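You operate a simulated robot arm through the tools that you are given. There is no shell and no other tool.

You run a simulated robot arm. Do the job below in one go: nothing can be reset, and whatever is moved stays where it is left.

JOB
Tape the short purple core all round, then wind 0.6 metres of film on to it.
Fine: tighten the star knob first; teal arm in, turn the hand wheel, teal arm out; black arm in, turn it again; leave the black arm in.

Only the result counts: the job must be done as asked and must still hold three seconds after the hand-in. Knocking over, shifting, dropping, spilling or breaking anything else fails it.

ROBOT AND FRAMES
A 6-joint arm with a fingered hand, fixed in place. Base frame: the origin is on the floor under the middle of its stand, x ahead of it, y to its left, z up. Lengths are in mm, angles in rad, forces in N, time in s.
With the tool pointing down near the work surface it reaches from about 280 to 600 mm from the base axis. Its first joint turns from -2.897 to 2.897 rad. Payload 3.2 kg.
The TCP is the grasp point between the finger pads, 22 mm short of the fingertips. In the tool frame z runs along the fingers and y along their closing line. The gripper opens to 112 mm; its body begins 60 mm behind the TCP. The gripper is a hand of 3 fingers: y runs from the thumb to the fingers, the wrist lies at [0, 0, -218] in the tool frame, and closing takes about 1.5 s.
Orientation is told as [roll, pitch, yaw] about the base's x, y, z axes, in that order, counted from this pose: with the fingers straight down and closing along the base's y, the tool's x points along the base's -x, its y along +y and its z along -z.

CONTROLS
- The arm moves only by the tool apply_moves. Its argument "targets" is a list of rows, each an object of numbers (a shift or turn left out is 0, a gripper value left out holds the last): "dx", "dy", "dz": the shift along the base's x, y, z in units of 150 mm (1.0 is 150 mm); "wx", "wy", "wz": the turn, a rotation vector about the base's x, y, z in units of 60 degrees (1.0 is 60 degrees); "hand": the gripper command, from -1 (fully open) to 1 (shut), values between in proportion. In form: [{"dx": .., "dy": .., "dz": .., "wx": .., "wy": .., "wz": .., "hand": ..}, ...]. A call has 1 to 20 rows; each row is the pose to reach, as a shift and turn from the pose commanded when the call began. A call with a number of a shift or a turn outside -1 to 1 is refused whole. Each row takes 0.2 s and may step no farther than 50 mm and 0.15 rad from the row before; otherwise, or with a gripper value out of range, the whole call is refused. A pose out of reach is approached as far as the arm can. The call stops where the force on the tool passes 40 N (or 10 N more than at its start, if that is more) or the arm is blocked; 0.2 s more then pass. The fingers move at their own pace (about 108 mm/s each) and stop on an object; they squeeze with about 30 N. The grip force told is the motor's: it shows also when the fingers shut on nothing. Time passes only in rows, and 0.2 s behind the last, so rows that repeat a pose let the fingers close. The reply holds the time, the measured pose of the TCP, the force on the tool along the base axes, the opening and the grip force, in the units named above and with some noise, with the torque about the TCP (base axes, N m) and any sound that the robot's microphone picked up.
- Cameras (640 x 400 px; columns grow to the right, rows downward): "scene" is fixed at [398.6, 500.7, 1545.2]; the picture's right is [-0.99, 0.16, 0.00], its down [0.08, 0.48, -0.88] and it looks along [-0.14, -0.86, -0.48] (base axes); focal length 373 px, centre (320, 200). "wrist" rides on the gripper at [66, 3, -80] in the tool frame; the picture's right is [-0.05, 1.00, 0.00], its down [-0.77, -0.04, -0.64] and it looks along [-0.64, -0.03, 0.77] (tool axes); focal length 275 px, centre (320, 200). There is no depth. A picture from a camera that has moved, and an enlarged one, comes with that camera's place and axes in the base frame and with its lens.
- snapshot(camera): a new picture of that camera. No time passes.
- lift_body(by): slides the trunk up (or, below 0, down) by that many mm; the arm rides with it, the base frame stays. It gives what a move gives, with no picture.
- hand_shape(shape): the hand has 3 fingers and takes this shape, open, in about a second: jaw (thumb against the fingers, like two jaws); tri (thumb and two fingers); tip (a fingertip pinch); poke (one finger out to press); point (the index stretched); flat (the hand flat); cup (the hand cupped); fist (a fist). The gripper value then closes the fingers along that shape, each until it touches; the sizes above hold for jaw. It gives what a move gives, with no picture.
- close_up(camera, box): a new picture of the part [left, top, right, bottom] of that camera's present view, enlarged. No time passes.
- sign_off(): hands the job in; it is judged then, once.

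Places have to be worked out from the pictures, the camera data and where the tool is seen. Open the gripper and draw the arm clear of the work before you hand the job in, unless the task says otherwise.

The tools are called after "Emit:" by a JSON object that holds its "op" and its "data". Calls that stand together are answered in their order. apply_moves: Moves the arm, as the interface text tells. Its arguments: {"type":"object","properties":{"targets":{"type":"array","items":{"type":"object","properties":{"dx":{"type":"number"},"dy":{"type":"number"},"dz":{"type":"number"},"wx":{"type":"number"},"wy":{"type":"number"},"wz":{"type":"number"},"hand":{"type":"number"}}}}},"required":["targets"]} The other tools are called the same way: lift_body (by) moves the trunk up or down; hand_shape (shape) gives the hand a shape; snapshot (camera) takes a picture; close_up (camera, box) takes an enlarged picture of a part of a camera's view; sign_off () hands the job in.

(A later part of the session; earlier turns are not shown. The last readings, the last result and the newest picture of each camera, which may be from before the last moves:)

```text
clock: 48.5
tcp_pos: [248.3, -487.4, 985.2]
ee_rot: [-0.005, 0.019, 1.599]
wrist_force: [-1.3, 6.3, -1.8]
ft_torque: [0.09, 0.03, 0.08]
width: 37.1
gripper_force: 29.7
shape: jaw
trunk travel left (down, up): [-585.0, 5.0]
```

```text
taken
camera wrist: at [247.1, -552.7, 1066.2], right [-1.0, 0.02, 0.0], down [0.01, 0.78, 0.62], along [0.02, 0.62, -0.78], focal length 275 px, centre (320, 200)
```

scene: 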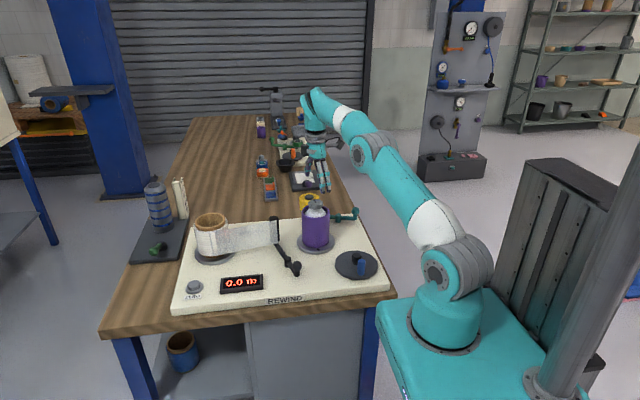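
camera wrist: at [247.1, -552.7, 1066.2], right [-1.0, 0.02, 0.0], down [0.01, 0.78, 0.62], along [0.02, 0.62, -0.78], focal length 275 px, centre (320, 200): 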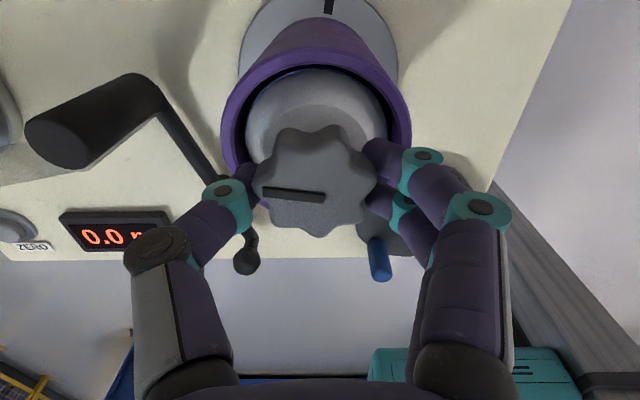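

The flange mark stays fixed in the hand view, so the knob is at its tight stop and drives the spindle rigidly. I release and lift clear.

Emit:
{"op": "apply_moves", "data": {"targets": [{"hand": -1}, {"hand": -1}, {"hand": -1}, {"hand": -1}, {"hand": -1}]}}

Emit:
{"op": "apply_moves", "data": {"targets": [{"dz": 0.15}, {"dz": 0.3}, {"dz": 0.45}, {"dz": 0.6}]}}

Emit:
{"op": "close_up", "data": {"camera": "scene", "box": [160, 180, 400, 330]}}

Emit:
{"op": "snapshot", "data": {"camera": "wrist"}}

```text
clock: 49.7
tcp_pos: [248.2, -488.4, 983.4]
ee_rot: [-0.003, 0.019, 1.598]
wrist_force: [-0.4, 0.3, -0.1]
ft_torque: [-0.01, 0.0, 0.0]
width: 112.0
gripper_force: 0.0
shape: jaw
trunk travel left (down, up): [-585.0, 5.0]
```

```text
clock: 50.7
tcp_pos: [247.1, -488.9, 1078.0]
ee_rot: [-0.002, 0.017, 1.599]
wrist_force: [0.3, 0.4, 0.2]
ft_torque: [-0.02, -0.03, 0.01]
width: 112.2
gripper_force: 0.1
shape: jaw
trunk travel left (down, up): [-585.0, 5.0]
```

```text
2.67 times, centred on (280, 255) of scene
camera zoom: at [398.6, 500.7, 1545.2], right [-0.99, 0.16, 0.0], down [0.08, 0.48, -0.88], along [-0.14, -0.86, -0.48], focal length 994 px, centre (427, 53)
```

zoom: 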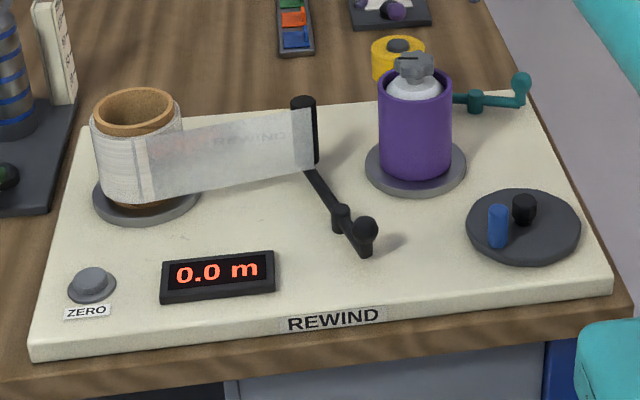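

```text
taken
camera wrist: at [245.8, -553.8, 1159.6], right [-1.0, 0.02, 0.0], down [0.01, 0.78, 0.62], along [0.01, 0.62, -0.78], focal length 275 px, centre (320, 200)
```

wrist: 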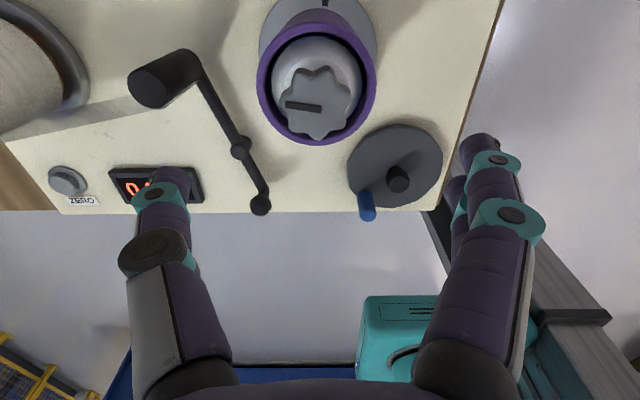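

The knob is tight and the hand is clear. Next is the teal arm: knob ≈(94,-594,879) must be pushed toward -y (so its tape roll swings toward the core). I close the hand and move to a pre-push place beside it.

Emit:
{"op": "apply_moves", "data": {"targets": [{"dx": -0.1, "wz": -0.1, "hand": 1}, {"dx": -0.2, "wz": -0.2, "hand": 1}, {"dx": -0.3, "wz": -0.3, "hand": 1}, {"dx": -0.4, "wz": -0.4, "hand": 1}, {"dx": -0.5, "wz": -0.5, "hand": 1}, {"dx": -0.6, "wz": -0.6, "hand": 1}, {"dx": -0.7, "wz": -0.7, "hand": 1}, {"dx": -0.8, "wz": -0.8, "hand": 1}, {"dx": -0.9, "wz": -0.9, "hand": 1}, {"dx": -1.0, "wz": -1.0, "hand": 1}]}}

Emit:
{"op": "apply_moves", "data": {"targets": [{"dy": -0.05, "dz": -0.15, "wz": -0.08}, {"dy": -0.1, "dz": -0.3, "wz": -0.16}, {"dy": -0.15, "dz": -0.45, "wz": -0.24}, {"dy": -0.2, "dz": -0.6, "wz": -0.24}]}}

Emit:
{"op": "snapshot", "data": {"camera": "wrist"}}

Emit:
{"op": "close_up", "data": {"camera": "scene", "box": [260, 130, 420, 270]}}

```text
clock: 52.9
tcp_pos: [98.4, -488.8, 1074.2]
ee_rot: [-0.003, 0.017, 0.551]
wrist_force: [-0.2, -0.3, 0.6]
ft_torque: [0.0, -0.01, 0.01]
width: 0.3
gripper_force: 30.1
shape: jaw
trunk travel left (down, up): [-585.0, 5.0]
```

```text
clock: 53.9
tcp_pos: [100.2, -519.3, 983.4]
ee_rot: [-0.003, 0.018, 0.3]
wrist_force: [-0.6, 0.1, -0.4]
ft_torque: [0.0, 0.01, -0.03]
width: 0.0
gripper_force: 30.1
shape: jaw
trunk travel left (down, up): [-585.0, 5.0]
```

```text
taken
camera wrist: at [37.9, -534.8, 1064.8], right [-0.25, 0.97, 0.0], down [0.76, 0.2, 0.62], along [0.6, 0.15, -0.78], focal length 275 px, centre (320, 200)
```

wrist: 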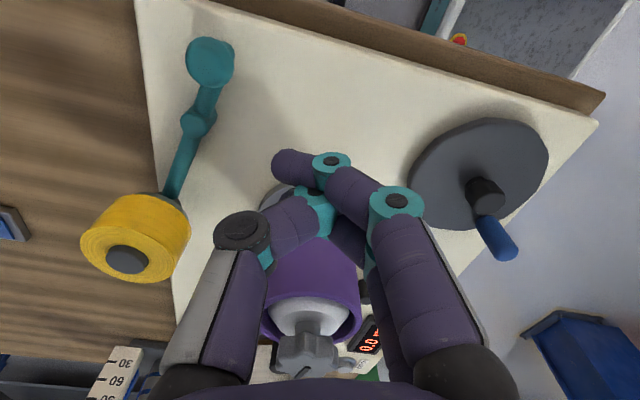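

```text
2.86 times, centred on (340, 200) of scene
camera zoom: at [398.6, 500.7, 1545.2], right [-0.99, 0.16, 0.0], down [0.08, 0.48, -0.88], along [-0.14, -0.86, -0.48], focal length 1065 px, centre (263, 200)
```

zoom: 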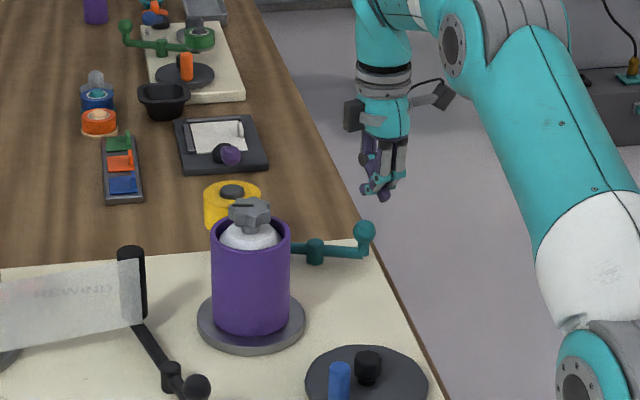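

The teal knob checks at (91,-592,879) from this view too. I descend with the closed fingers to z≈876 on its +y side (TCP y≈-538) with a 0.3 rad outward tilt.

Emit:
{"op": "apply_moves", "data": {"targets": [{"dy": -0.03, "dz": -0.15, "wx": -0.06, "hand": 1}, {"dy": -0.06, "dz": -0.3, "wx": -0.12, "hand": 1}, {"dx": -0.01, "dy": -0.09, "dz": -0.45, "wx": -0.18, "hand": 1}, {"dx": -0.02, "dy": -0.11, "dz": -0.58, "wx": -0.24, "hand": 1}, {"dx": -0.03, "dy": -0.12, "dz": -0.68, "wx": -0.29, "hand": 1}, {"dx": -0.03, "dy": -0.12, "dz": -0.71, "wx": -0.29, "hand": 1}]}}

Emit:
{"op": "snapshot", "data": {"camera": "wrist"}}

Emit:
{"op": "close_up", "data": {"camera": "scene", "box": [280, 170, 400, 270]}}

```text
clock: 55.3
tcp_pos: [93.8, -540.0, 875.7]
ee_rot: [-0.295, 0.107, 0.282]
wrist_force: [-0.3, -0.3, -0.5]
ft_torque: [0.0, 0.0, 0.01]
width: 0.0
gripper_force: 30.1
shape: jaw
trunk travel left (down, up): [-585.0, 5.0]
```

```text
taken
camera wrist: at [31.5, -530.0, 959.6], right [-0.25, 0.92, -0.29], down [0.76, 0.38, 0.53], along [0.6, -0.09, -0.79], focal length 275 px, centre (320, 200)
```

wrist: 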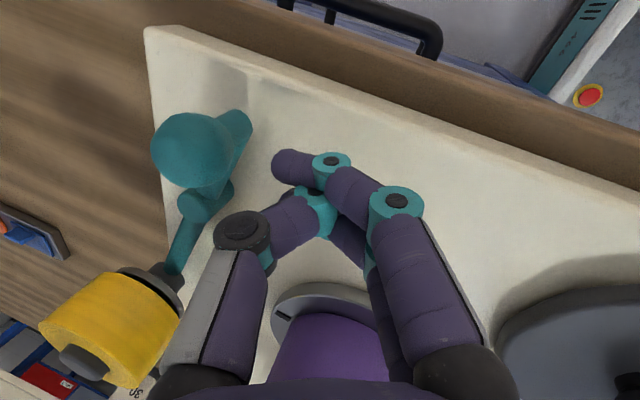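

```text
4.00 times, centred on (340, 220) of scene
camera zoom: at [398.6, 500.7, 1545.2], right [-0.99, 0.16, 0.0], down [0.08, 0.48, -0.88], along [-0.14, -0.86, -0.48], focal length 1492 px, centre (240, 120)
```

zoom: 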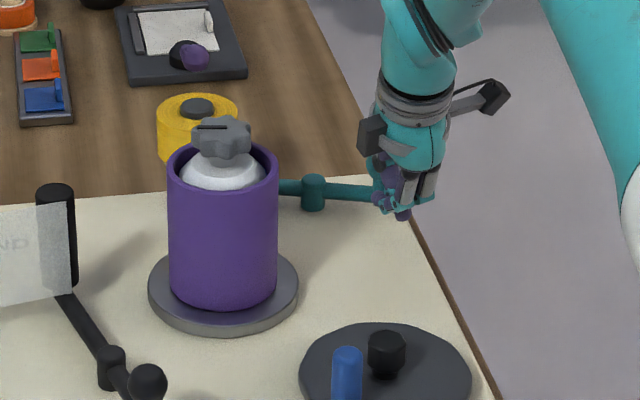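

Fingers are level with the ball and ~13 mm away on its +y side. I push slowly toward -y, watching the force.

Emit:
{"op": "apply_moves", "data": {"targets": [{"dy": -0.04, "hand": 1}, {"dy": -0.08, "hand": 1}, {"dy": -0.12, "hand": 1}, {"dy": -0.16, "hand": 1}, {"dy": -0.2, "hand": 1}]}}

Emit:
{"op": "snapshot", "data": {"camera": "wrist"}}

Emit:
{"op": "close_up", "data": {"camera": "scene", "box": [280, 170, 400, 270]}}

```text
clock: 56.5
tcp_pos: [92.7, -568.5, 877.3]
ee_rot: [-0.296, 0.106, 0.283]
wrist_force: [-2.4, 0.8, -0.7]
ft_torque: [0.0, 0.02, -0.09]
width: 0.0
gripper_force: 30.1
shape: jaw
trunk travel left (down, up): [-585.0, 5.0]
```

```text
taken
camera wrist: at [30.0, -558.9, 959.4], right [-0.25, 0.92, -0.29], down [0.76, 0.38, 0.53], along [0.6, -0.09, -0.79], focal length 275 px, centre (320, 200)
```

wrist: 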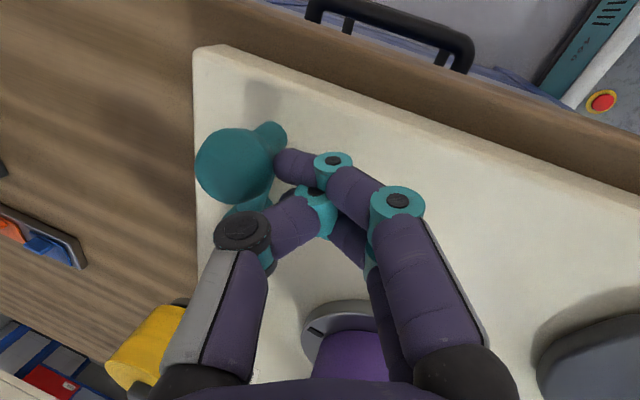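

```text
4.00 times, centred on (340, 220) of scene
camera zoom: at [398.6, 500.7, 1545.2], right [-0.99, 0.16, 0.0], down [0.08, 0.48, -0.88], along [-0.14, -0.86, -0.48], focal length 1492 px, centre (240, 120)
```

zoom: 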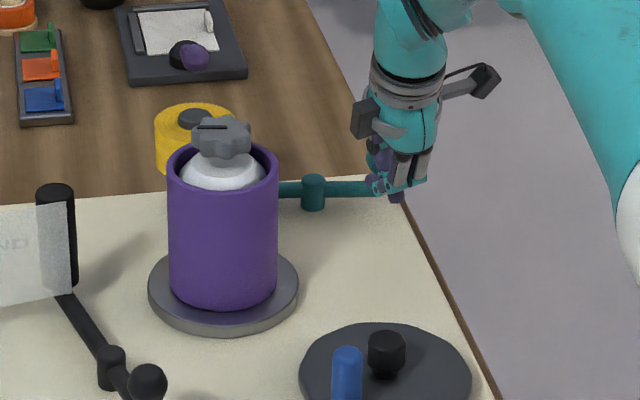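

The fingertip just touches the ball. I continue pushing along the knob's arc (-y, slightly +x) in small steps.

Emit:
{"op": "apply_moves", "data": {"targets": [{"dy": -0.04, "hand": 1}, {"dx": 0.005, "dy": -0.08, "hand": 1}, {"dx": 0.015, "dy": -0.12, "hand": 1}, {"dx": 0.03, "dy": -0.16, "hand": 1}, {"dx": 0.045, "dy": -0.2, "hand": 1}]}}

Emit:
{"op": "snapshot", "data": {"camera": "wrist"}}

Emit:
{"op": "close_up", "data": {"camera": "scene", "box": [280, 170, 400, 270]}}

```text
clock: 57.7
tcp_pos: [99.6, -595.5, 876.9]
ee_rot: [-0.293, 0.105, 0.28]
wrist_force: [-3.8, 11.4, 2.2]
ft_torque: [0.01, 0.05, -0.12]
width: 0.0
gripper_force: 30.2
shape: jaw
trunk travel left (down, up): [-585.0, 5.0]
```

```text
taken
camera wrist: at [37.6, -586.6, 960.2], right [-0.25, 0.92, -0.29], down [0.76, 0.37, 0.53], along [0.6, -0.09, -0.79], focal length 275 px, centre (320, 200)
```

wrist: 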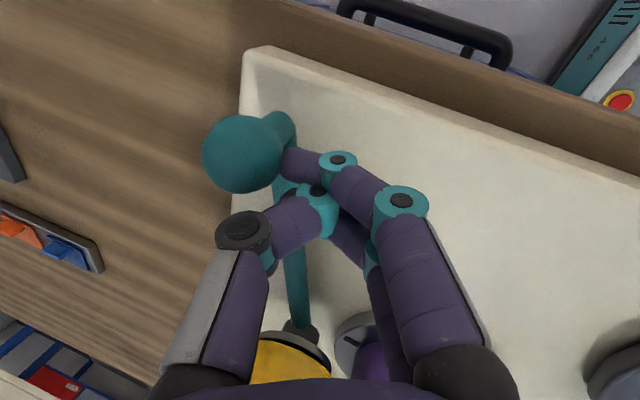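

```text
4.00 times, centred on (340, 220) of scene
camera zoom: at [398.6, 500.7, 1545.2], right [-0.99, 0.16, 0.0], down [0.08, 0.48, -0.88], along [-0.14, -0.86, -0.48], focal length 1492 px, centre (240, 120)
```

zoom: 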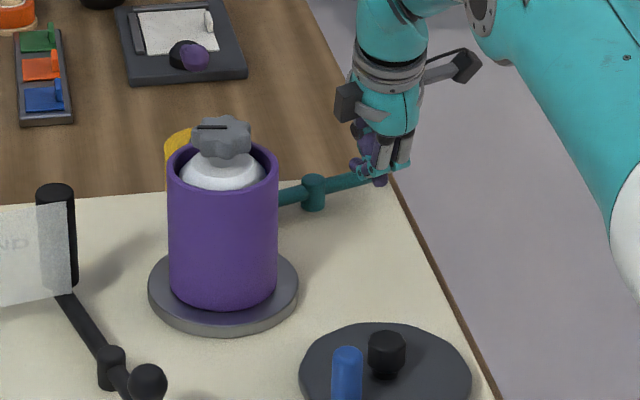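

The arm is swinging in (tape roll now behind the core), force ~12 N. I continue with finer steps until resistance or a click.

Emit:
{"op": "apply_moves", "data": {"targets": [{"dx": 0.01, "dy": -0.02, "hand": 1}, {"dx": 0.02, "dy": -0.04, "hand": 1}, {"dx": 0.03, "dy": -0.06, "hand": 1}, {"dx": 0.04, "dy": -0.08, "hand": 1}]}}

Emit:
{"op": "snapshot", "data": {"camera": "wrist"}}

Emit:
{"op": "close_up", "data": {"camera": "scene", "box": [280, 170, 400, 270]}}

```text
clock: 58.7
tcp_pos: [105.2, -607.7, 877.9]
ee_rot: [-0.293, 0.105, 0.284]
wrist_force: [1.2, 21.5, -6.5]
ft_torque: [0.28, -0.03, -0.19]
width: 0.3
gripper_force: 29.7
shape: jaw
trunk travel left (down, up): [-585.0, 5.0]
```

```text
taken
camera wrist: at [43.6, -598.3, 961.0], right [-0.25, 0.92, -0.29], down [0.76, 0.38, 0.53], along [0.6, -0.09, -0.79], focal length 275 px, centre (320, 200)
```

wrist: 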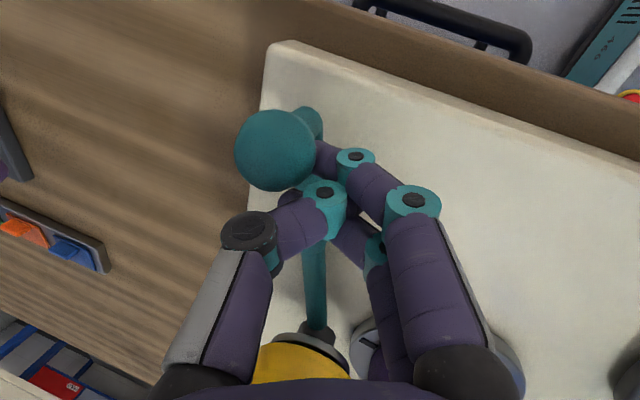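

```text
4.00 times, centred on (340, 220) of scene
camera zoom: at [398.6, 500.7, 1545.2], right [-0.99, 0.16, 0.0], down [0.08, 0.48, -0.88], along [-0.14, -0.86, -0.48], focal length 1492 px, centre (240, 120)
```

zoom: 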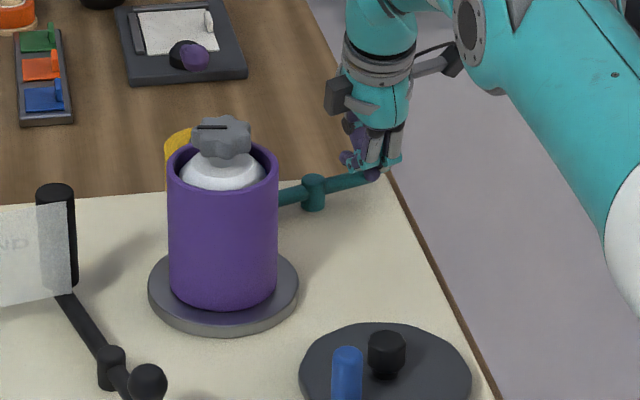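

Force climbs to 21 N with no further swing, so the teal arm seems to be at its stop. I back off and look at whether the tape roll touches the core and the arm stays.

Emit:
{"op": "apply_moves", "data": {"targets": [{"dx": -0.03, "dy": 0.06, "hand": 1}, {"dx": -0.05, "dy": 0.2, "hand": 1}, {"dx": -0.05, "dy": 0.4, "hand": 1}, {"dx": -0.05, "dy": 0.5, "dz": 0.2, "wx": 0.06, "hand": 1}, {"dx": -0.05, "dy": 0.5, "dz": 0.45, "wx": 0.14, "hand": 1}, {"dx": -0.05, "dy": 0.5, "dz": 0.7, "wx": 0.22, "hand": 1}, {"dx": -0.05, "dy": 0.5, "dz": 1.0, "wx": 0.29, "hand": 1}]}}

Emit:
{"op": "snapshot", "data": {"camera": "wrist"}}

Emit:
{"op": "close_up", "data": {"camera": "scene", "box": [280, 170, 400, 270]}}

```text
clock: 60.3
tcp_pos: [101.7, -534.6, 1028.2]
ee_rot: [-0.003, 0.02, 0.302]
wrist_force: [-0.4, -0.7, 0.3]
ft_torque: [-0.01, -0.01, -0.01]
width: 0.1
gripper_force: 29.7
shape: jaw
trunk travel left (down, up): [-585.0, 5.0]
```

```text
taken
camera wrist: at [38.4, -551.0, 1109.0], right [-0.25, 0.97, 0.0], down [0.76, 0.2, 0.62], along [0.6, 0.15, -0.78], focal length 275 px, centre (320, 200)
```

wrist: 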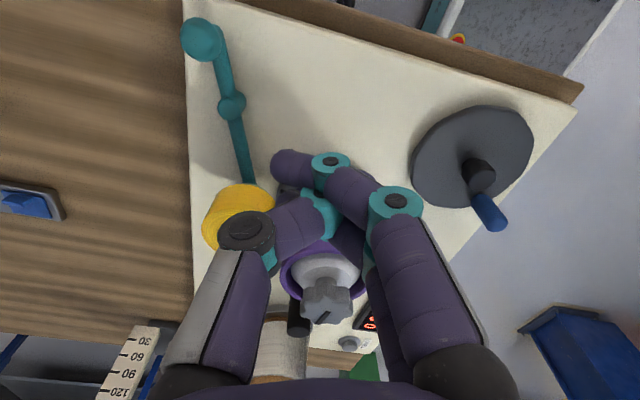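

```text
4.00 times, centred on (340, 220) of scene
camera zoom: at [398.6, 500.7, 1545.2], right [-0.99, 0.16, 0.0], down [0.08, 0.48, -0.88], along [-0.14, -0.86, -0.48], focal length 1492 px, centre (240, 120)
```

zoom: 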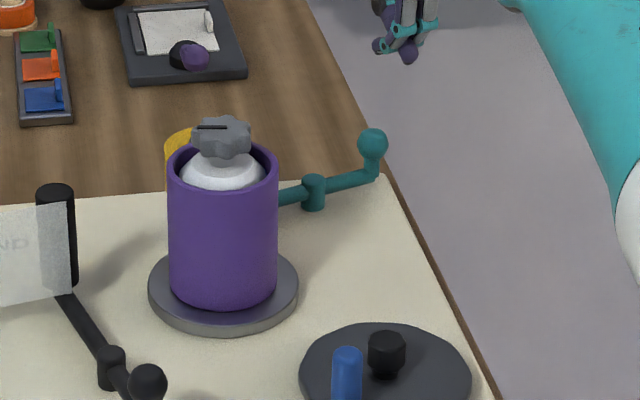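

The arm stays in. I lift and move the open hand above the core to see if the tape roll touches it.

Emit:
{"op": "apply_moves", "data": {"targets": [{"dz": 0.2, "hand": -1}, {"dx": 0.15, "dz": 0.35, "hand": -1}, {"dx": 0.3, "dy": 0.05, "dz": 0.35, "hand": -1}, {"dx": 0.45, "dy": 0.1, "dz": 0.35, "hand": -1}, {"dx": 0.6, "dy": 0.1, "dz": 0.35, "hand": -1}, {"dx": 0.75, "dy": 0.1, "dz": 0.35, "hand": -1}]}}

Emit:
{"op": "snapshot", "data": {"camera": "wrist"}}

```text
clock: 61.7
tcp_pos: [204.9, -508.9, 1075.8]
ee_rot: [-0.006, 0.016, 0.3]
wrist_force: [-0.8, 0.4, -0.6]
ft_torque: [0.03, 0.01, 0.0]
width: 111.8
gripper_force: 0.0
shape: jaw
out of reach, approached as far as the arm can: row 2, 3, 5, 6
trunk travel left (down, up): [-585.0, 5.0]
```

```text
taken
camera wrist: at [142.5, -523.9, 1156.3], right [-0.25, 0.97, -0.01], down [0.76, 0.2, 0.62], along [0.61, 0.15, -0.78], focal length 275 px, centre (320, 200)
```

wrist: 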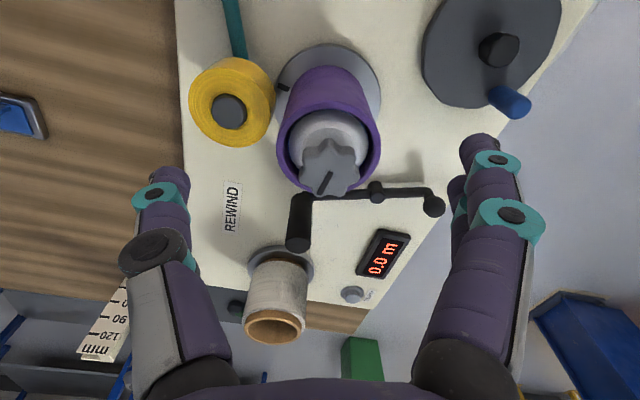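

Emit:
{"op": "close_up", "data": {"camera": "wrist", "box": [170, 20, 400, 200]}}

```text
2.22 times, centred on (285, 110) of wrist
camera zoom: at [142.5, -523.9, 1156.3], right [-0.25, 0.97, -0.01], down [0.76, 0.2, 0.62], along [0.61, 0.15, -0.78], focal length 612 px, centre (398, 400)
```

zoom: 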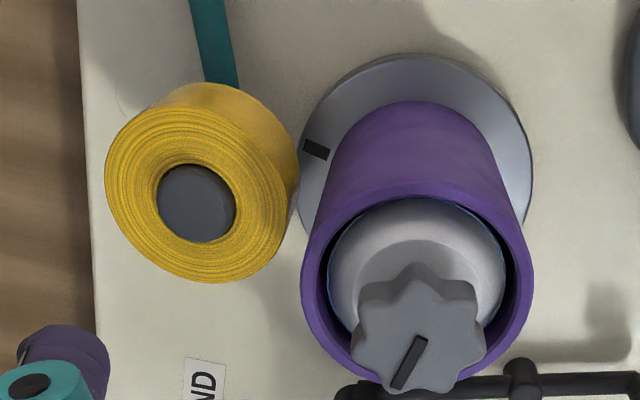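

There looks to be a ~10 mm gap between roll and core, but the arm is hard against a stop. Before deciding, I get closer views of the wheel and of the gap.

Emit:
{"op": "close_up", "data": {"camera": "wrist", "box": [400, 0, 600, 140]}}

Emit:
{"op": "close_up", "data": {"camera": "scene", "box": [320, 230, 400, 290]}}

Emit:
{"op": "close_up", "data": {"camera": "scene", "box": [280, 180, 380, 255]}}

```text
2.86 times, centred on (500, 70) of wrist
camera zoom: at [142.5, -523.9, 1156.3], right [-0.25, 0.97, -0.01], down [0.76, 0.2, 0.62], along [0.61, 0.15, -0.78], focal length 786 px, centre (-194, 571)
```

zoom: 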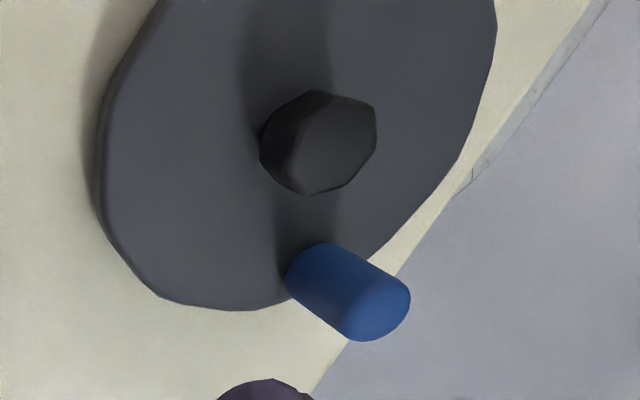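

```text
6.67 times, centred on (360, 260) of scene
camera zoom: at [398.6, 500.7, 1545.2], right [-0.99, 0.16, 0.0], down [0.08, 0.48, -0.88], along [-0.14, -0.86, -0.48], focal length 2486 px, centre (53, -200)
```

zoom: 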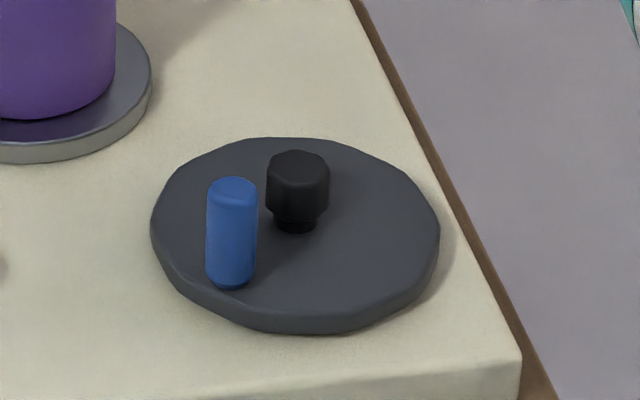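

```text
5.33 times, centred on (330, 218) of scene
camera zoom: at [398.6, 500.7, 1545.2], right [-0.99, 0.16, 0.0], down [0.08, 0.48, -0.88], along [-0.14, -0.86, -0.48], focal length 1989 px, centre (267, 107)
```

zoom: 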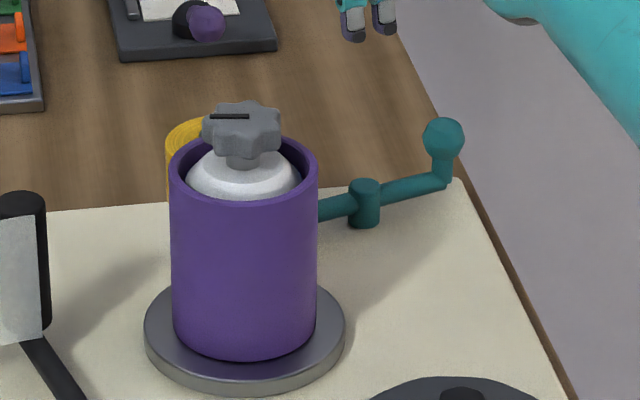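

Wheel geometry from both cameras: centre ≈(150,-354), disc top ≈845, blue handle now at ≈(188,-317), radius ≈53, top z≈895; it turns ~1/4 as fast as the spindle. I go above the handle with the closing line tangential (yaw ≈0.77) to grip it and test-turn clockwise.

Emit:
{"op": "apply_moves", "data": {"targets": [{"dy": 0.2, "wz": 0.08, "hand": -1}, {"dy": 0.45, "wz": 0.16, "hand": -1}, {"dy": 0.7, "wz": 0.24, "hand": -1}, {"dx": -0.05, "dy": 0.95, "wz": 0.32, "hand": -1}, {"dx": -0.1, "dy": 1.0, "dz": -0.2, "wz": 0.4, "hand": -1}, {"dx": -0.1, "dy": 1.0, "dz": -0.45, "wz": 0.45, "hand": -1}, {"dx": -0.1, "dy": 1.0, "dz": -0.6, "wz": 0.45, "hand": -1}]}}

Emit:
{"op": "snapshot", "data": {"camera": "wrist"}}

```text
clock: 63.3
tcp_pos: [190.7, -360.1, 986.1]
ee_rot: [-0.004, 0.019, 0.773]
wrist_force: [-0.6, -0.6, -0.3]
ft_torque: [-0.02, -0.01, 0.02]
width: 112.0
gripper_force: 0.2
shape: jaw
trunk travel left (down, up): [-585.0, 5.0]
```

```text
taken
camera wrist: at [142.9, -402.9, 1066.6], right [-0.66, 0.75, 0.0], down [0.58, 0.52, 0.62], along [0.47, 0.41, -0.78], focal length 275 px, centre (320, 200)
```

wrist: 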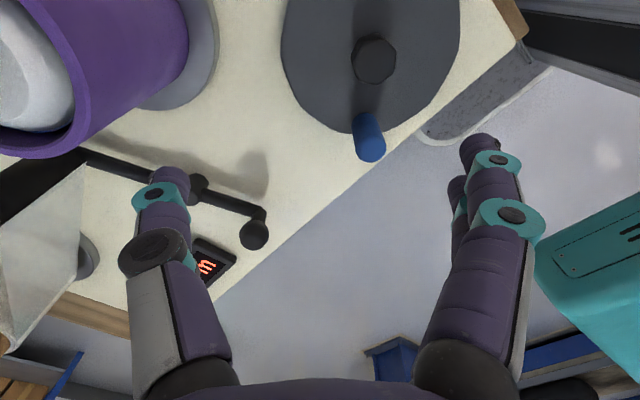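

Handle top confirmed at (189,-317,895), hub at (150,-353). I move over the handle, descend to z≈886 and close the hand on it.

Emit:
{"op": "apply_moves", "data": {"targets": [{"dx": -0.01, "dy": 0.15, "hand": -1}, {"dx": -0.01, "dy": 0.285, "hand": -1}, {"dx": -0.01, "dy": 0.285, "dz": -0.2, "hand": -1}, {"dx": -0.01, "dy": 0.285, "dz": -0.4, "hand": -1}, {"dx": -0.01, "dy": 0.285, "dz": -0.55, "hand": -1}, {"dx": -0.01, "dy": 0.285, "dz": -0.66, "hand": -1}]}}

Emit:
{"op": "snapshot", "data": {"camera": "wrist"}}

```text
clock: 64.7
tcp_pos: [184.1, -316.1, 887.2]
ee_rot: [-0.004, 0.018, 0.772]
wrist_force: [1.1, -0.3, -0.6]
ft_torque: [0.02, 0.01, 0.02]
width: 112.3
gripper_force: 0.2
shape: jaw
trunk travel left (down, up): [-585.0, 5.0]
```

```text
taken
camera wrist: at [136.4, -359.2, 968.7], right [-0.66, 0.75, 0.0], down [0.58, 0.52, 0.62], along [0.47, 0.41, -0.78], focal length 275 px, centre (320, 200)
```

wrist: 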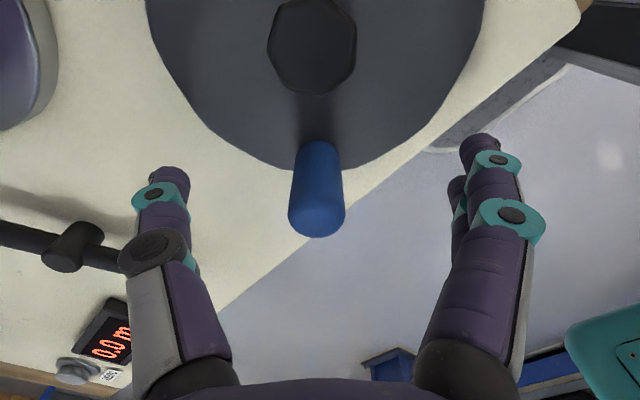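

The handle is between the fingers. I close on it.

Emit:
{"op": "apply_moves", "data": {"targets": [{"dx": 0.015, "hand": 1}, {"dx": 0.015, "hand": 1}, {"dx": 0.015, "hand": 1}, {"dx": 0.015, "hand": 1}, {"dx": 0.015, "hand": 1}, {"dx": 0.015, "hand": 1}, {"dx": 0.015, "hand": 1}, {"dx": 0.015, "hand": 1}, {"dx": 0.015, "hand": 1}]}}

Emit:
{"op": "snapshot", "data": {"camera": "wrist"}}

```text
clock: 66.7
tcp_pos: [187.7, -315.8, 886.8]
ee_rot: [-0.004, 0.018, 0.772]
wrist_force: [-1.6, -2.2, -4.6]
ft_torque: [-0.04, 0.02, 0.0]
width: 12.1
gripper_force: 30.0
shape: jaw
trunk travel left (down, up): [-585.0, 5.0]
```

```text
taken
camera wrist: at [139.4, -359.7, 968.0], right [-0.66, 0.75, 0.0], down [0.58, 0.52, 0.62], along [0.47, 0.41, -0.78], focal length 275 px, centre (320, 200)
```

wrist: 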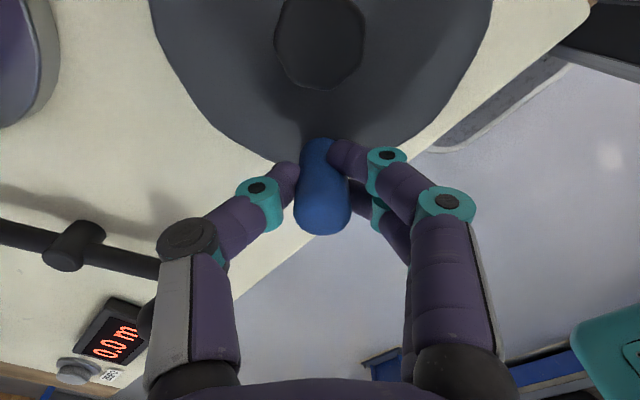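

The handle is held. I turn the wheel 30° clockwise along its circle in 5° steps and see what happens on the core.

Emit:
{"op": "apply_moves", "data": {"targets": [{"dx": 0.021, "dy": -0.023, "hand": 1}, {"dx": 0.039, "dy": -0.048, "hand": 1}, {"dx": 0.055, "dy": -0.074, "hand": 1}, {"dx": 0.069, "dy": -0.101, "hand": 1}, {"dx": 0.08, "dy": -0.13, "hand": 1}, {"dx": 0.089, "dy": -0.16, "hand": 1}]}}

Emit:
{"op": "snapshot", "data": {"camera": "wrist"}}

Emit:
{"op": "close_up", "data": {"camera": "scene", "box": [160, 180, 400, 330]}}

```text
clock: 68.1
tcp_pos: [200.9, -341.6, 885.8]
ee_rot: [-0.004, 0.018, 0.772]
wrist_force: [-6.0, 3.0, -1.2]
ft_torque: [0.08, 0.12, 0.03]
width: 11.3
gripper_force: 30.1
shape: jaw
trunk travel left (down, up): [-585.0, 5.0]
```

```text
taken
camera wrist: at [152.3, -383.8, 968.0], right [-0.66, 0.75, -0.01], down [0.58, 0.52, 0.62], along [0.47, 0.41, -0.78], focal length 275 px, centre (320, 200)
```

wrist: 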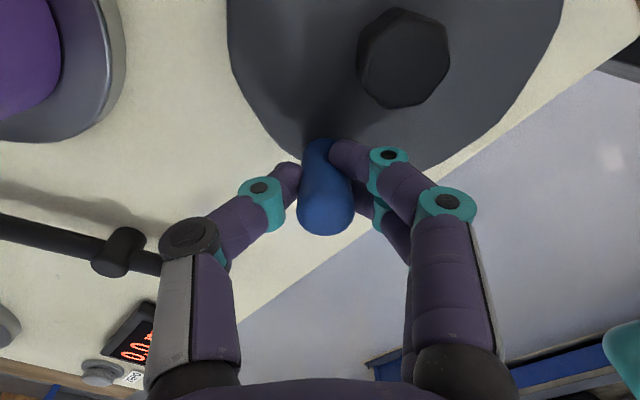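

```text
2.67 times, centred on (280, 255) of scene
camera zoom: at [398.6, 500.7, 1545.2], right [-0.99, 0.16, 0.0], down [0.08, 0.48, -0.88], along [-0.14, -0.86, -0.48], focal length 994 px, centre (427, 53)
```

zoom: 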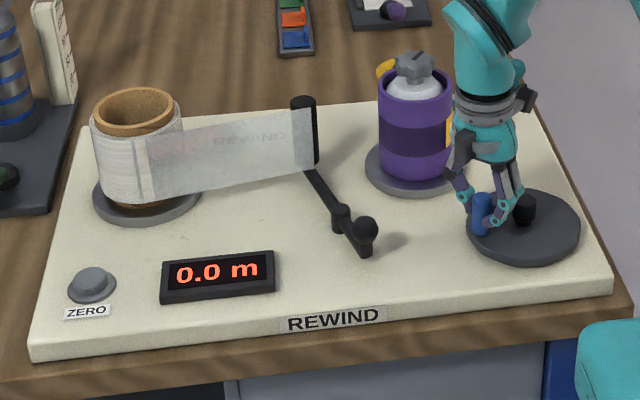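

A band is now visible on the core and yellow has appeared at its right side — tape is going on. Let me zoom in.

Emit:
{"op": "close_up", "data": {"camera": "scene", "box": [285, 185, 365, 260]}}

```text
5.33 times, centred on (325, 222) of scene
camera zoom: at [398.6, 500.7, 1545.2], right [-0.99, 0.16, 0.0], down [0.08, 0.48, -0.88], along [-0.14, -0.86, -0.48], focal length 1989 px, centre (293, 80)
```

zoom: 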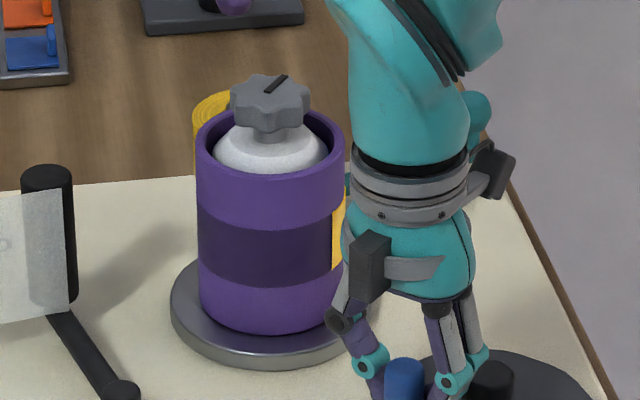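

The tape leading edge is at about 138° around the core, i.e. ~130° applied for 30° of wheel (ratio ≈4.3). I continue clockwise with the wheel, in two parts, checking as I go.

Emit:
{"op": "apply_moves", "data": {"targets": [{"dx": 0.007, "dy": -0.036, "hand": 1}, {"dx": 0.011, "dy": -0.073, "hand": 1}, {"dx": 0.01, "dy": -0.11, "hand": 1}, {"dx": 0.005, "dy": -0.147, "hand": 1}, {"dx": -0.003, "dy": -0.183, "hand": 1}, {"dx": -0.015, "dy": -0.218, "hand": 1}]}}

Emit:
{"op": "snapshot", "data": {"camera": "wrist"}}

Emit:
{"op": "close_up", "data": {"camera": "scene", "box": [160, 180, 400, 330]}}

```text
clock: 69.5
tcp_pos: [199.7, -373.9, 886.1]
ee_rot: [-0.005, 0.018, 0.771]
wrist_force: [-5.9, 6.1, 1.6]
ft_torque: [0.17, 0.2, 0.02]
width: 11.4
gripper_force: 30.0
shape: jaw
trunk travel left (down, up): [-585.0, 5.0]
```

```text
taken
camera wrist: at [150.9, -416.3, 967.8], right [-0.66, 0.75, -0.01], down [0.58, 0.52, 0.62], along [0.47, 0.41, -0.78], focal length 275 px, centre (320, 200)
```

wrist: 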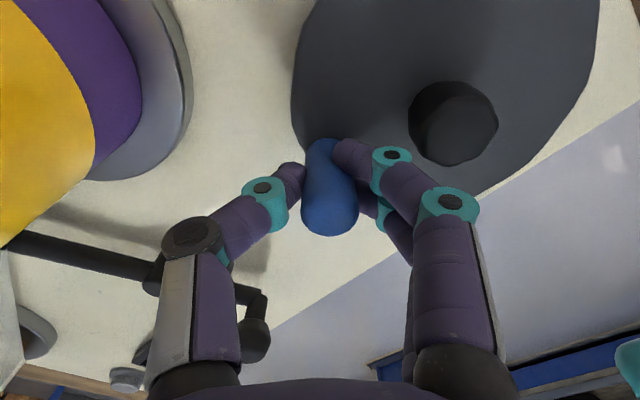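

```text
2.67 times, centred on (280, 255) of scene
camera zoom: at [398.6, 500.7, 1545.2], right [-0.99, 0.16, 0.0], down [0.08, 0.48, -0.88], along [-0.14, -0.86, -0.48], focal length 994 px, centre (427, 53)
```

zoom: 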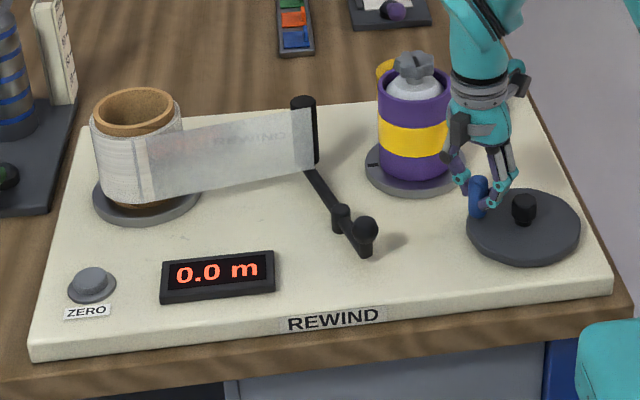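

The front is fully yellow; the flange mark has gone ~253° round since taping began. I turn another ~34° of wheel (≈135° of core) so the tape closes with a small overlap.

Emit:
{"op": "apply_moves", "data": {"targets": [{"dx": -0.015, "dy": -0.033, "hand": 1}, {"dx": -0.035, "dy": -0.065, "hand": 1}, {"dx": -0.057, "dy": -0.095, "hand": 1}, {"dx": -0.082, "dy": -0.121, "hand": 1}, {"dx": -0.11, "dy": -0.146, "hand": 1}, {"dx": -0.13, "dy": -0.16, "hand": 1}]}}

Emit:
{"op": "snapshot", "data": {"camera": "wrist"}}

Emit:
{"op": "close_up", "data": {"camera": "scene", "box": [285, 185, 365, 260]}}

```text
clock: 70.9
tcp_pos: [181.4, -397.5, 886.6]
ee_rot: [-0.002, 0.017, 0.771]
wrist_force: [-3.2, 13.6, -1.4]
ft_torque: [0.3, 0.17, 0.04]
width: 11.2
gripper_force: 30.4
shape: jaw
trunk travel left (down, up): [-585.0, 5.0]
```

```text
taken
camera wrist: at [132.8, -439.9, 968.1], right [-0.66, 0.75, 0.0], down [0.58, 0.52, 0.62], along [0.47, 0.41, -0.78], focal length 275 px, centre (320, 200)
```

wrist: 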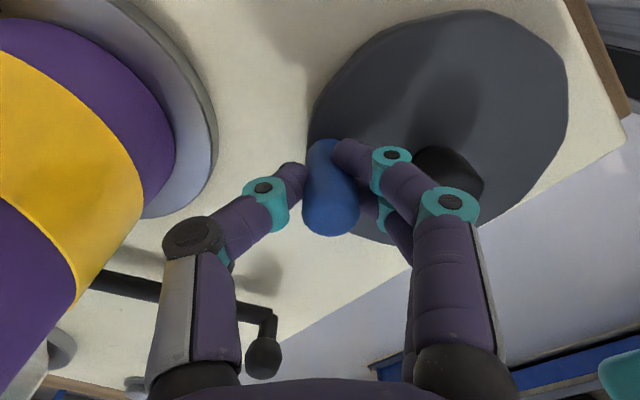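

```text
5.33 times, centred on (325, 222) of scene
camera zoom: at [398.6, 500.7, 1545.2], right [-0.99, 0.16, 0.0], down [0.08, 0.48, -0.88], along [-0.14, -0.86, -0.48], focal length 1989 px, centre (293, 80)
```

zoom: 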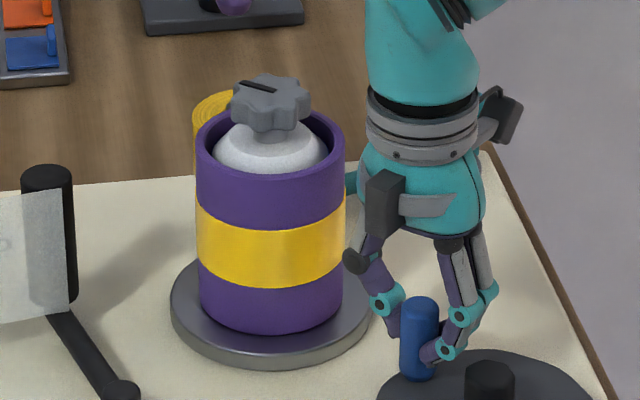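

Tape looks closed with the knob mark ~25–30° past one full turn. I open the fingers slightly (hub is near) and lift off the handle before opening fully.

Emit:
{"op": "apply_moves", "data": {"targets": [{"hand": 0.6}, {"hand": 0.6}, {"hand": 0.6}, {"dz": 0.1, "hand": 0.6}, {"dz": 0.25, "hand": 0.6}, {"dz": 0.45, "hand": 0.6}, {"dz": 0.7, "hand": 0.6}, {"dz": 1.0, "hand": 0.6}]}}

Emit:
{"op": "close_up", "data": {"camera": "scene", "box": [280, 185, 400, 290]}}

Emit:
{"op": "snapshot", "data": {"camera": "wrist"}}

```text
clock: 72.7
tcp_pos: [178.0, -399.0, 1037.9]
ee_rot: [-0.003, 0.017, 0.772]
wrist_force: [-0.7, -0.5, 0.2]
ft_torque: [-0.01, 0.01, 0.01]
width: 22.1
gripper_force: 0.1
shape: jaw
trunk travel left (down, up): [-585.0, 5.0]
```

```text
3.81 times, centred on (340, 238) of scene
camera zoom: at [398.6, 500.7, 1545.2], right [-0.99, 0.16, 0.0], down [0.08, 0.48, -0.88], along [-0.14, -0.86, -0.48], focal length 1420 px, centre (244, 57)
```

zoom: 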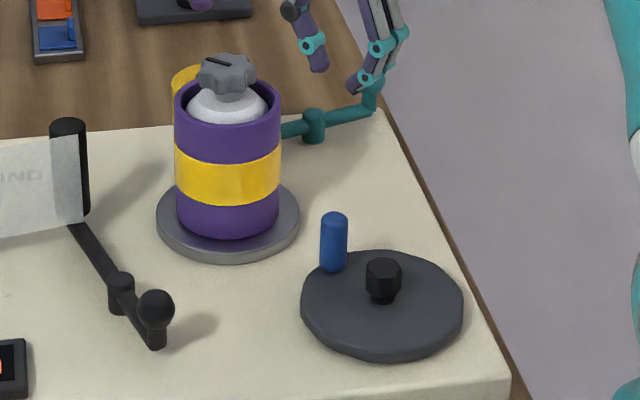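

```text
taken
camera wrist: at [130.0, -441.5, 1120.2], right [-0.66, 0.75, 0.0], down [0.58, 0.52, 0.62], along [0.47, 0.41, -0.78], focal length 275 px, centre (320, 200)
```

wrist: 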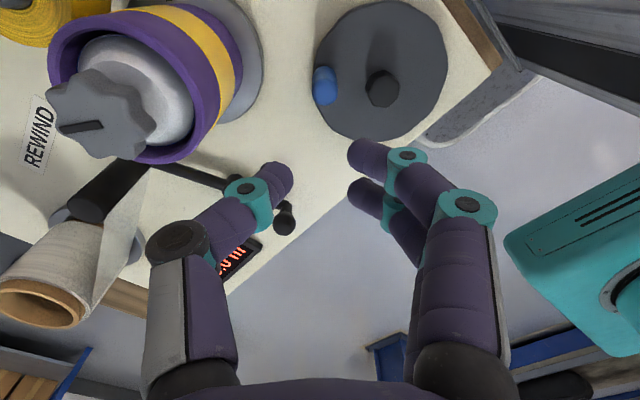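

Tape shows on the whole visible side. Next, teal arm out: its knob is now ≈(94,-629,879). I move there with yaw 0.3, checking the back of the core on the way.

Emit:
{"op": "apply_moves", "data": {"targets": [{"dx": -0.13, "dy": -0.15, "wz": -0.1, "hand": -0.25}, {"dx": -0.26, "dy": -0.3, "wz": -0.2, "hand": -0.25}, {"dx": -0.39, "dy": -0.45, "wz": -0.3, "hand": -0.25}, {"dx": -0.52, "dy": -0.6, "wz": -0.4, "hand": -0.25}, {"dx": -0.54, "dy": -0.7, "wz": -0.45, "hand": -0.25}]}}

Emit:
{"op": "snapshot", "data": {"camera": "wrist"}}

```text
clock: 73.9
tcp_pos: [100.2, -506.3, 1036.2]
ee_rot: [-0.003, 0.019, 0.298]
wrist_force: [0.0, 0.2, 0.2]
ft_torque: [0.01, -0.01, -0.01]
width: 69.7
gripper_force: 0.2
shape: jaw
trunk travel left (down, up): [-585.0, 5.0]
```

```text
taken
camera wrist: at [37.2, -520.5, 1118.0], right [-0.25, 0.97, 0.0], down [0.76, 0.2, 0.62], along [0.6, 0.15, -0.78], focal length 275 px, centre (320, 200)
```

wrist: 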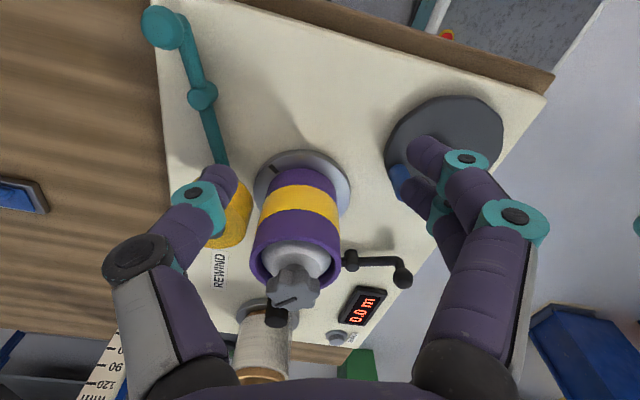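

The flange mark (−92° before taping, −117° now) confirms ~385° of core rotation, so the tape closes all round. The teal ball is at (94,-628,879); I approach along a tilted axis with the fingers 70 mm open to straddle it.

Emit:
{"op": "apply_moves", "data": {"targets": [{"dx": -0.01, "dy": -0.12, "dz": -0.1, "wx": -0.08, "hand": -0.25}, {"dx": -0.02, "dy": -0.24, "dz": -0.2, "wx": -0.16, "hand": -0.25}, {"dx": -0.03, "dy": -0.36, "dz": -0.3, "wx": -0.24, "hand": -0.25}, {"dx": -0.04, "dy": -0.48, "dz": -0.4, "wx": -0.32, "hand": -0.25}, {"dx": -0.04, "dy": -0.56, "dz": -0.46, "wx": -0.38, "hand": -0.25}]}}

Emit:
{"op": "snapshot", "data": {"camera": "wrist"}}

```text
clock: 75.1
tcp_pos: [92.6, -586.2, 967.0]
ee_rot: [-0.388, 0.134, 0.274]
wrist_force: [0.3, 0.7, 0.0]
ft_torque: [0.02, 0.01, -0.06]
width: 69.8
gripper_force: 0.0
shape: jaw
trunk travel left (down, up): [-585.0, 5.0]
```

```text
taken
camera wrist: at [29.9, -568.9, 1046.8], right [-0.25, 0.89, -0.38], down [0.76, 0.42, 0.5], along [0.6, -0.16, -0.78], focal length 275 px, centre (320, 200)
```

wrist: 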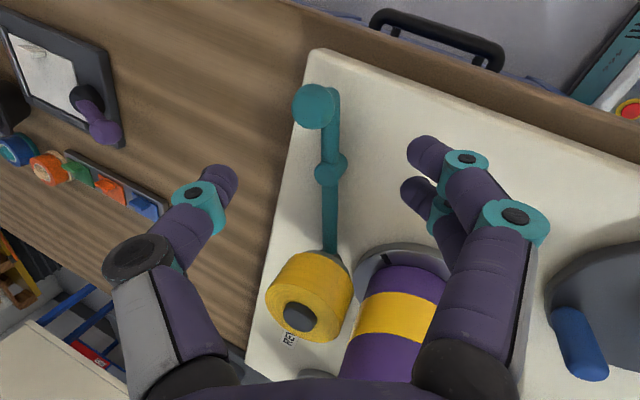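

The ball lies straight ahead along the tool axis. I advance to straddle it, TCP ≈(93,-628,875).

Emit:
{"op": "apply_moves", "data": {"targets": [{"dy": -0.07, "dz": -0.155, "hand": -0.25}, {"dy": -0.14, "dz": -0.31, "hand": -0.25}, {"dy": -0.2, "dz": -0.45, "hand": -0.25}, {"dy": -0.25, "dz": -0.55, "hand": -0.25}, {"dy": -0.279, "dz": -0.61, "hand": -0.25}]}}

Emit:
{"op": "snapshot", "data": {"camera": "wrist"}}

Emit:
{"op": "close_up", "data": {"camera": "scene", "box": [290, 165, 390, 245]}}

```text
clock: 76.3
tcp_pos: [93.5, -628.2, 872.2]
ee_rot: [-0.386, 0.131, 0.272]
wrist_force: [-0.6, -0.1, -0.1]
ft_torque: [0.02, -0.03, 0.01]
width: 69.5
gripper_force: 0.1
shape: jaw
trunk travel left (down, up): [-585.0, 5.0]
```

```text
taken
camera wrist: at [31.1, -612.3, 953.8], right [-0.25, 0.89, -0.38], down [0.76, 0.42, 0.5], along [0.6, -0.16, -0.78], focal length 275 px, centre (320, 200)
```

wrist: 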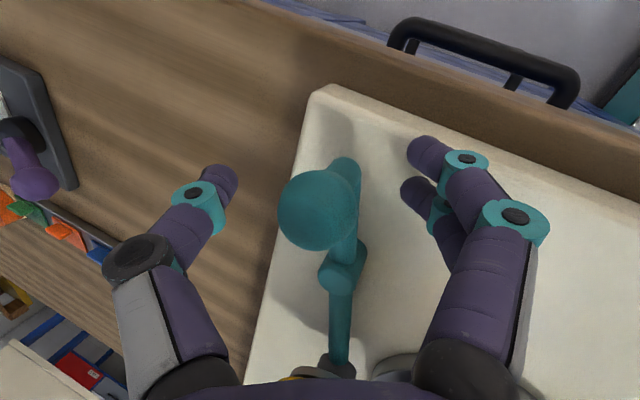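

```text
5.00 times, centred on (340, 205) of scene
camera zoom: at [398.6, 500.7, 1545.2], right [-0.99, 0.16, 0.0], down [0.08, 0.48, -0.88], along [-0.14, -0.86, -0.48], focal length 1864 px, centre (220, 175)
```

zoom: 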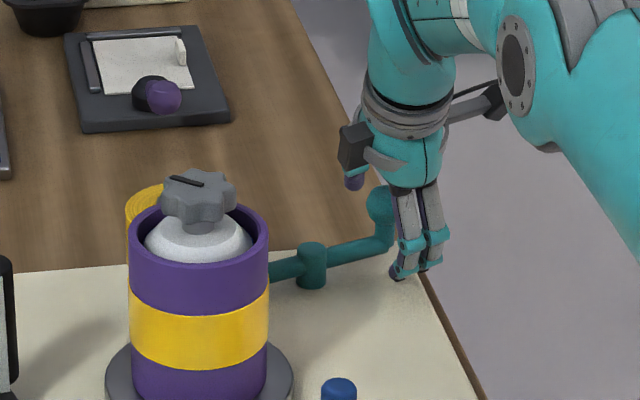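

The ball is straddled. I close on it, then pull toward +y along its arc.

Emit:
{"op": "apply_moves", "data": {"targets": [{"hand": 1}, {"hand": 1}, {"hand": 1}, {"hand": 1}, {"hand": 1}, {"hand": 1}, {"hand": 1}]}}

Emit:
{"op": "snapshot", "data": {"camera": "wrist"}}

```text
clock: 77.9
tcp_pos: [92.1, -628.7, 872.7]
ee_rot: [-0.386, 0.132, 0.273]
wrist_force: [-7.5, -2.2, -2.7]
ft_torque: [0.66, 0.12, 0.08]
width: 11.9
gripper_force: 29.6
shape: jaw
trunk travel left (down, up): [-585.0, 5.0]
```

```text
taken
camera wrist: at [30.4, -612.7, 953.7], right [-0.25, 0.89, -0.38], down [0.76, 0.42, 0.5], along [0.6, -0.16, -0.78], focal length 275 px, centre (320, 200)
```

wrist: 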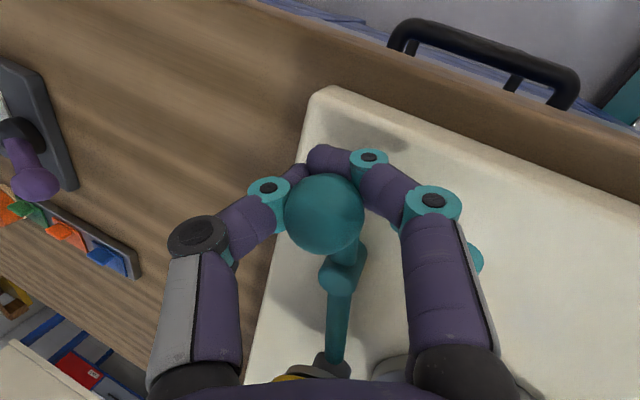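

Gripped around the ball's post. I pull it +y by ~37 mm in small steps.

Emit:
{"op": "apply_moves", "data": {"targets": [{"dx": -0.01, "dy": 0.04, "hand": 1}, {"dx": -0.015, "dy": 0.08, "hand": 1}, {"dx": -0.018, "dy": 0.12, "hand": 1}, {"dx": -0.015, "dy": 0.16, "hand": 1}, {"dx": -0.01, "dy": 0.2, "hand": 1}, {"dx": 0.0, "dy": 0.235, "hand": 1}]}}

Emit:
{"op": "snapshot", "data": {"camera": "wrist"}}

Emit:
{"op": "close_up", "data": {"camera": "scene", "box": [280, 165, 400, 265]}}

```text
clock: 79.3
tcp_pos: [92.3, -596.0, 873.5]
ee_rot: [-0.385, 0.131, 0.272]
wrist_force: [-6.7, -14.4, -21.4]
ft_torque: [0.58, -0.33, -0.45]
width: 10.6
gripper_force: 29.9
shape: jaw
trunk travel left (down, up): [-585.0, 5.0]
```

```text
taken
camera wrist: at [30.5, -579.5, 954.5], right [-0.25, 0.89, -0.38], down [0.76, 0.42, 0.5], along [0.6, -0.16, -0.78], focal length 275 px, centre (320, 200)
```

wrist: 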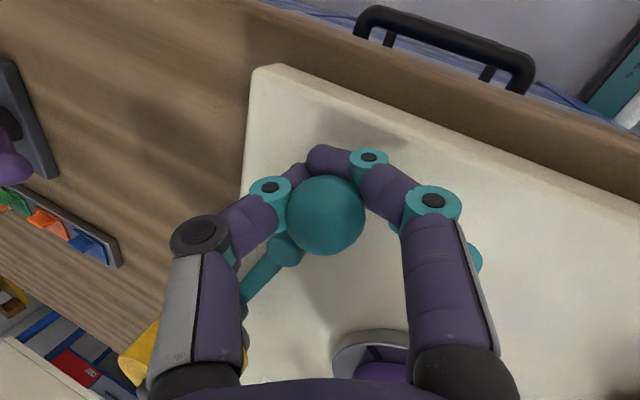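

```text
4.00 times, centred on (340, 215) of scene
camera zoom: at [398.6, 500.7, 1545.2], right [-0.99, 0.16, 0.0], down [0.08, 0.48, -0.88], along [-0.14, -0.86, -0.48], focal length 1492 px, centre (240, 140)
```

zoom: 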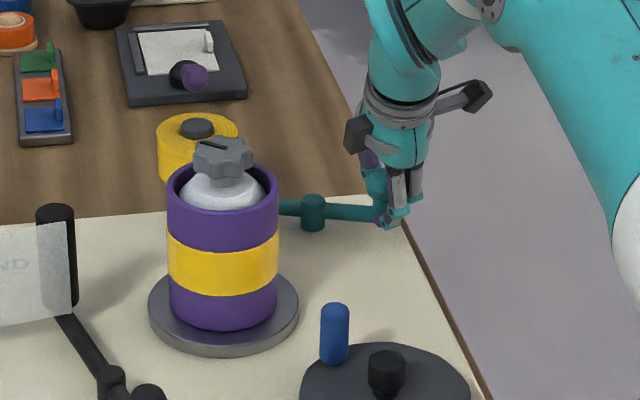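

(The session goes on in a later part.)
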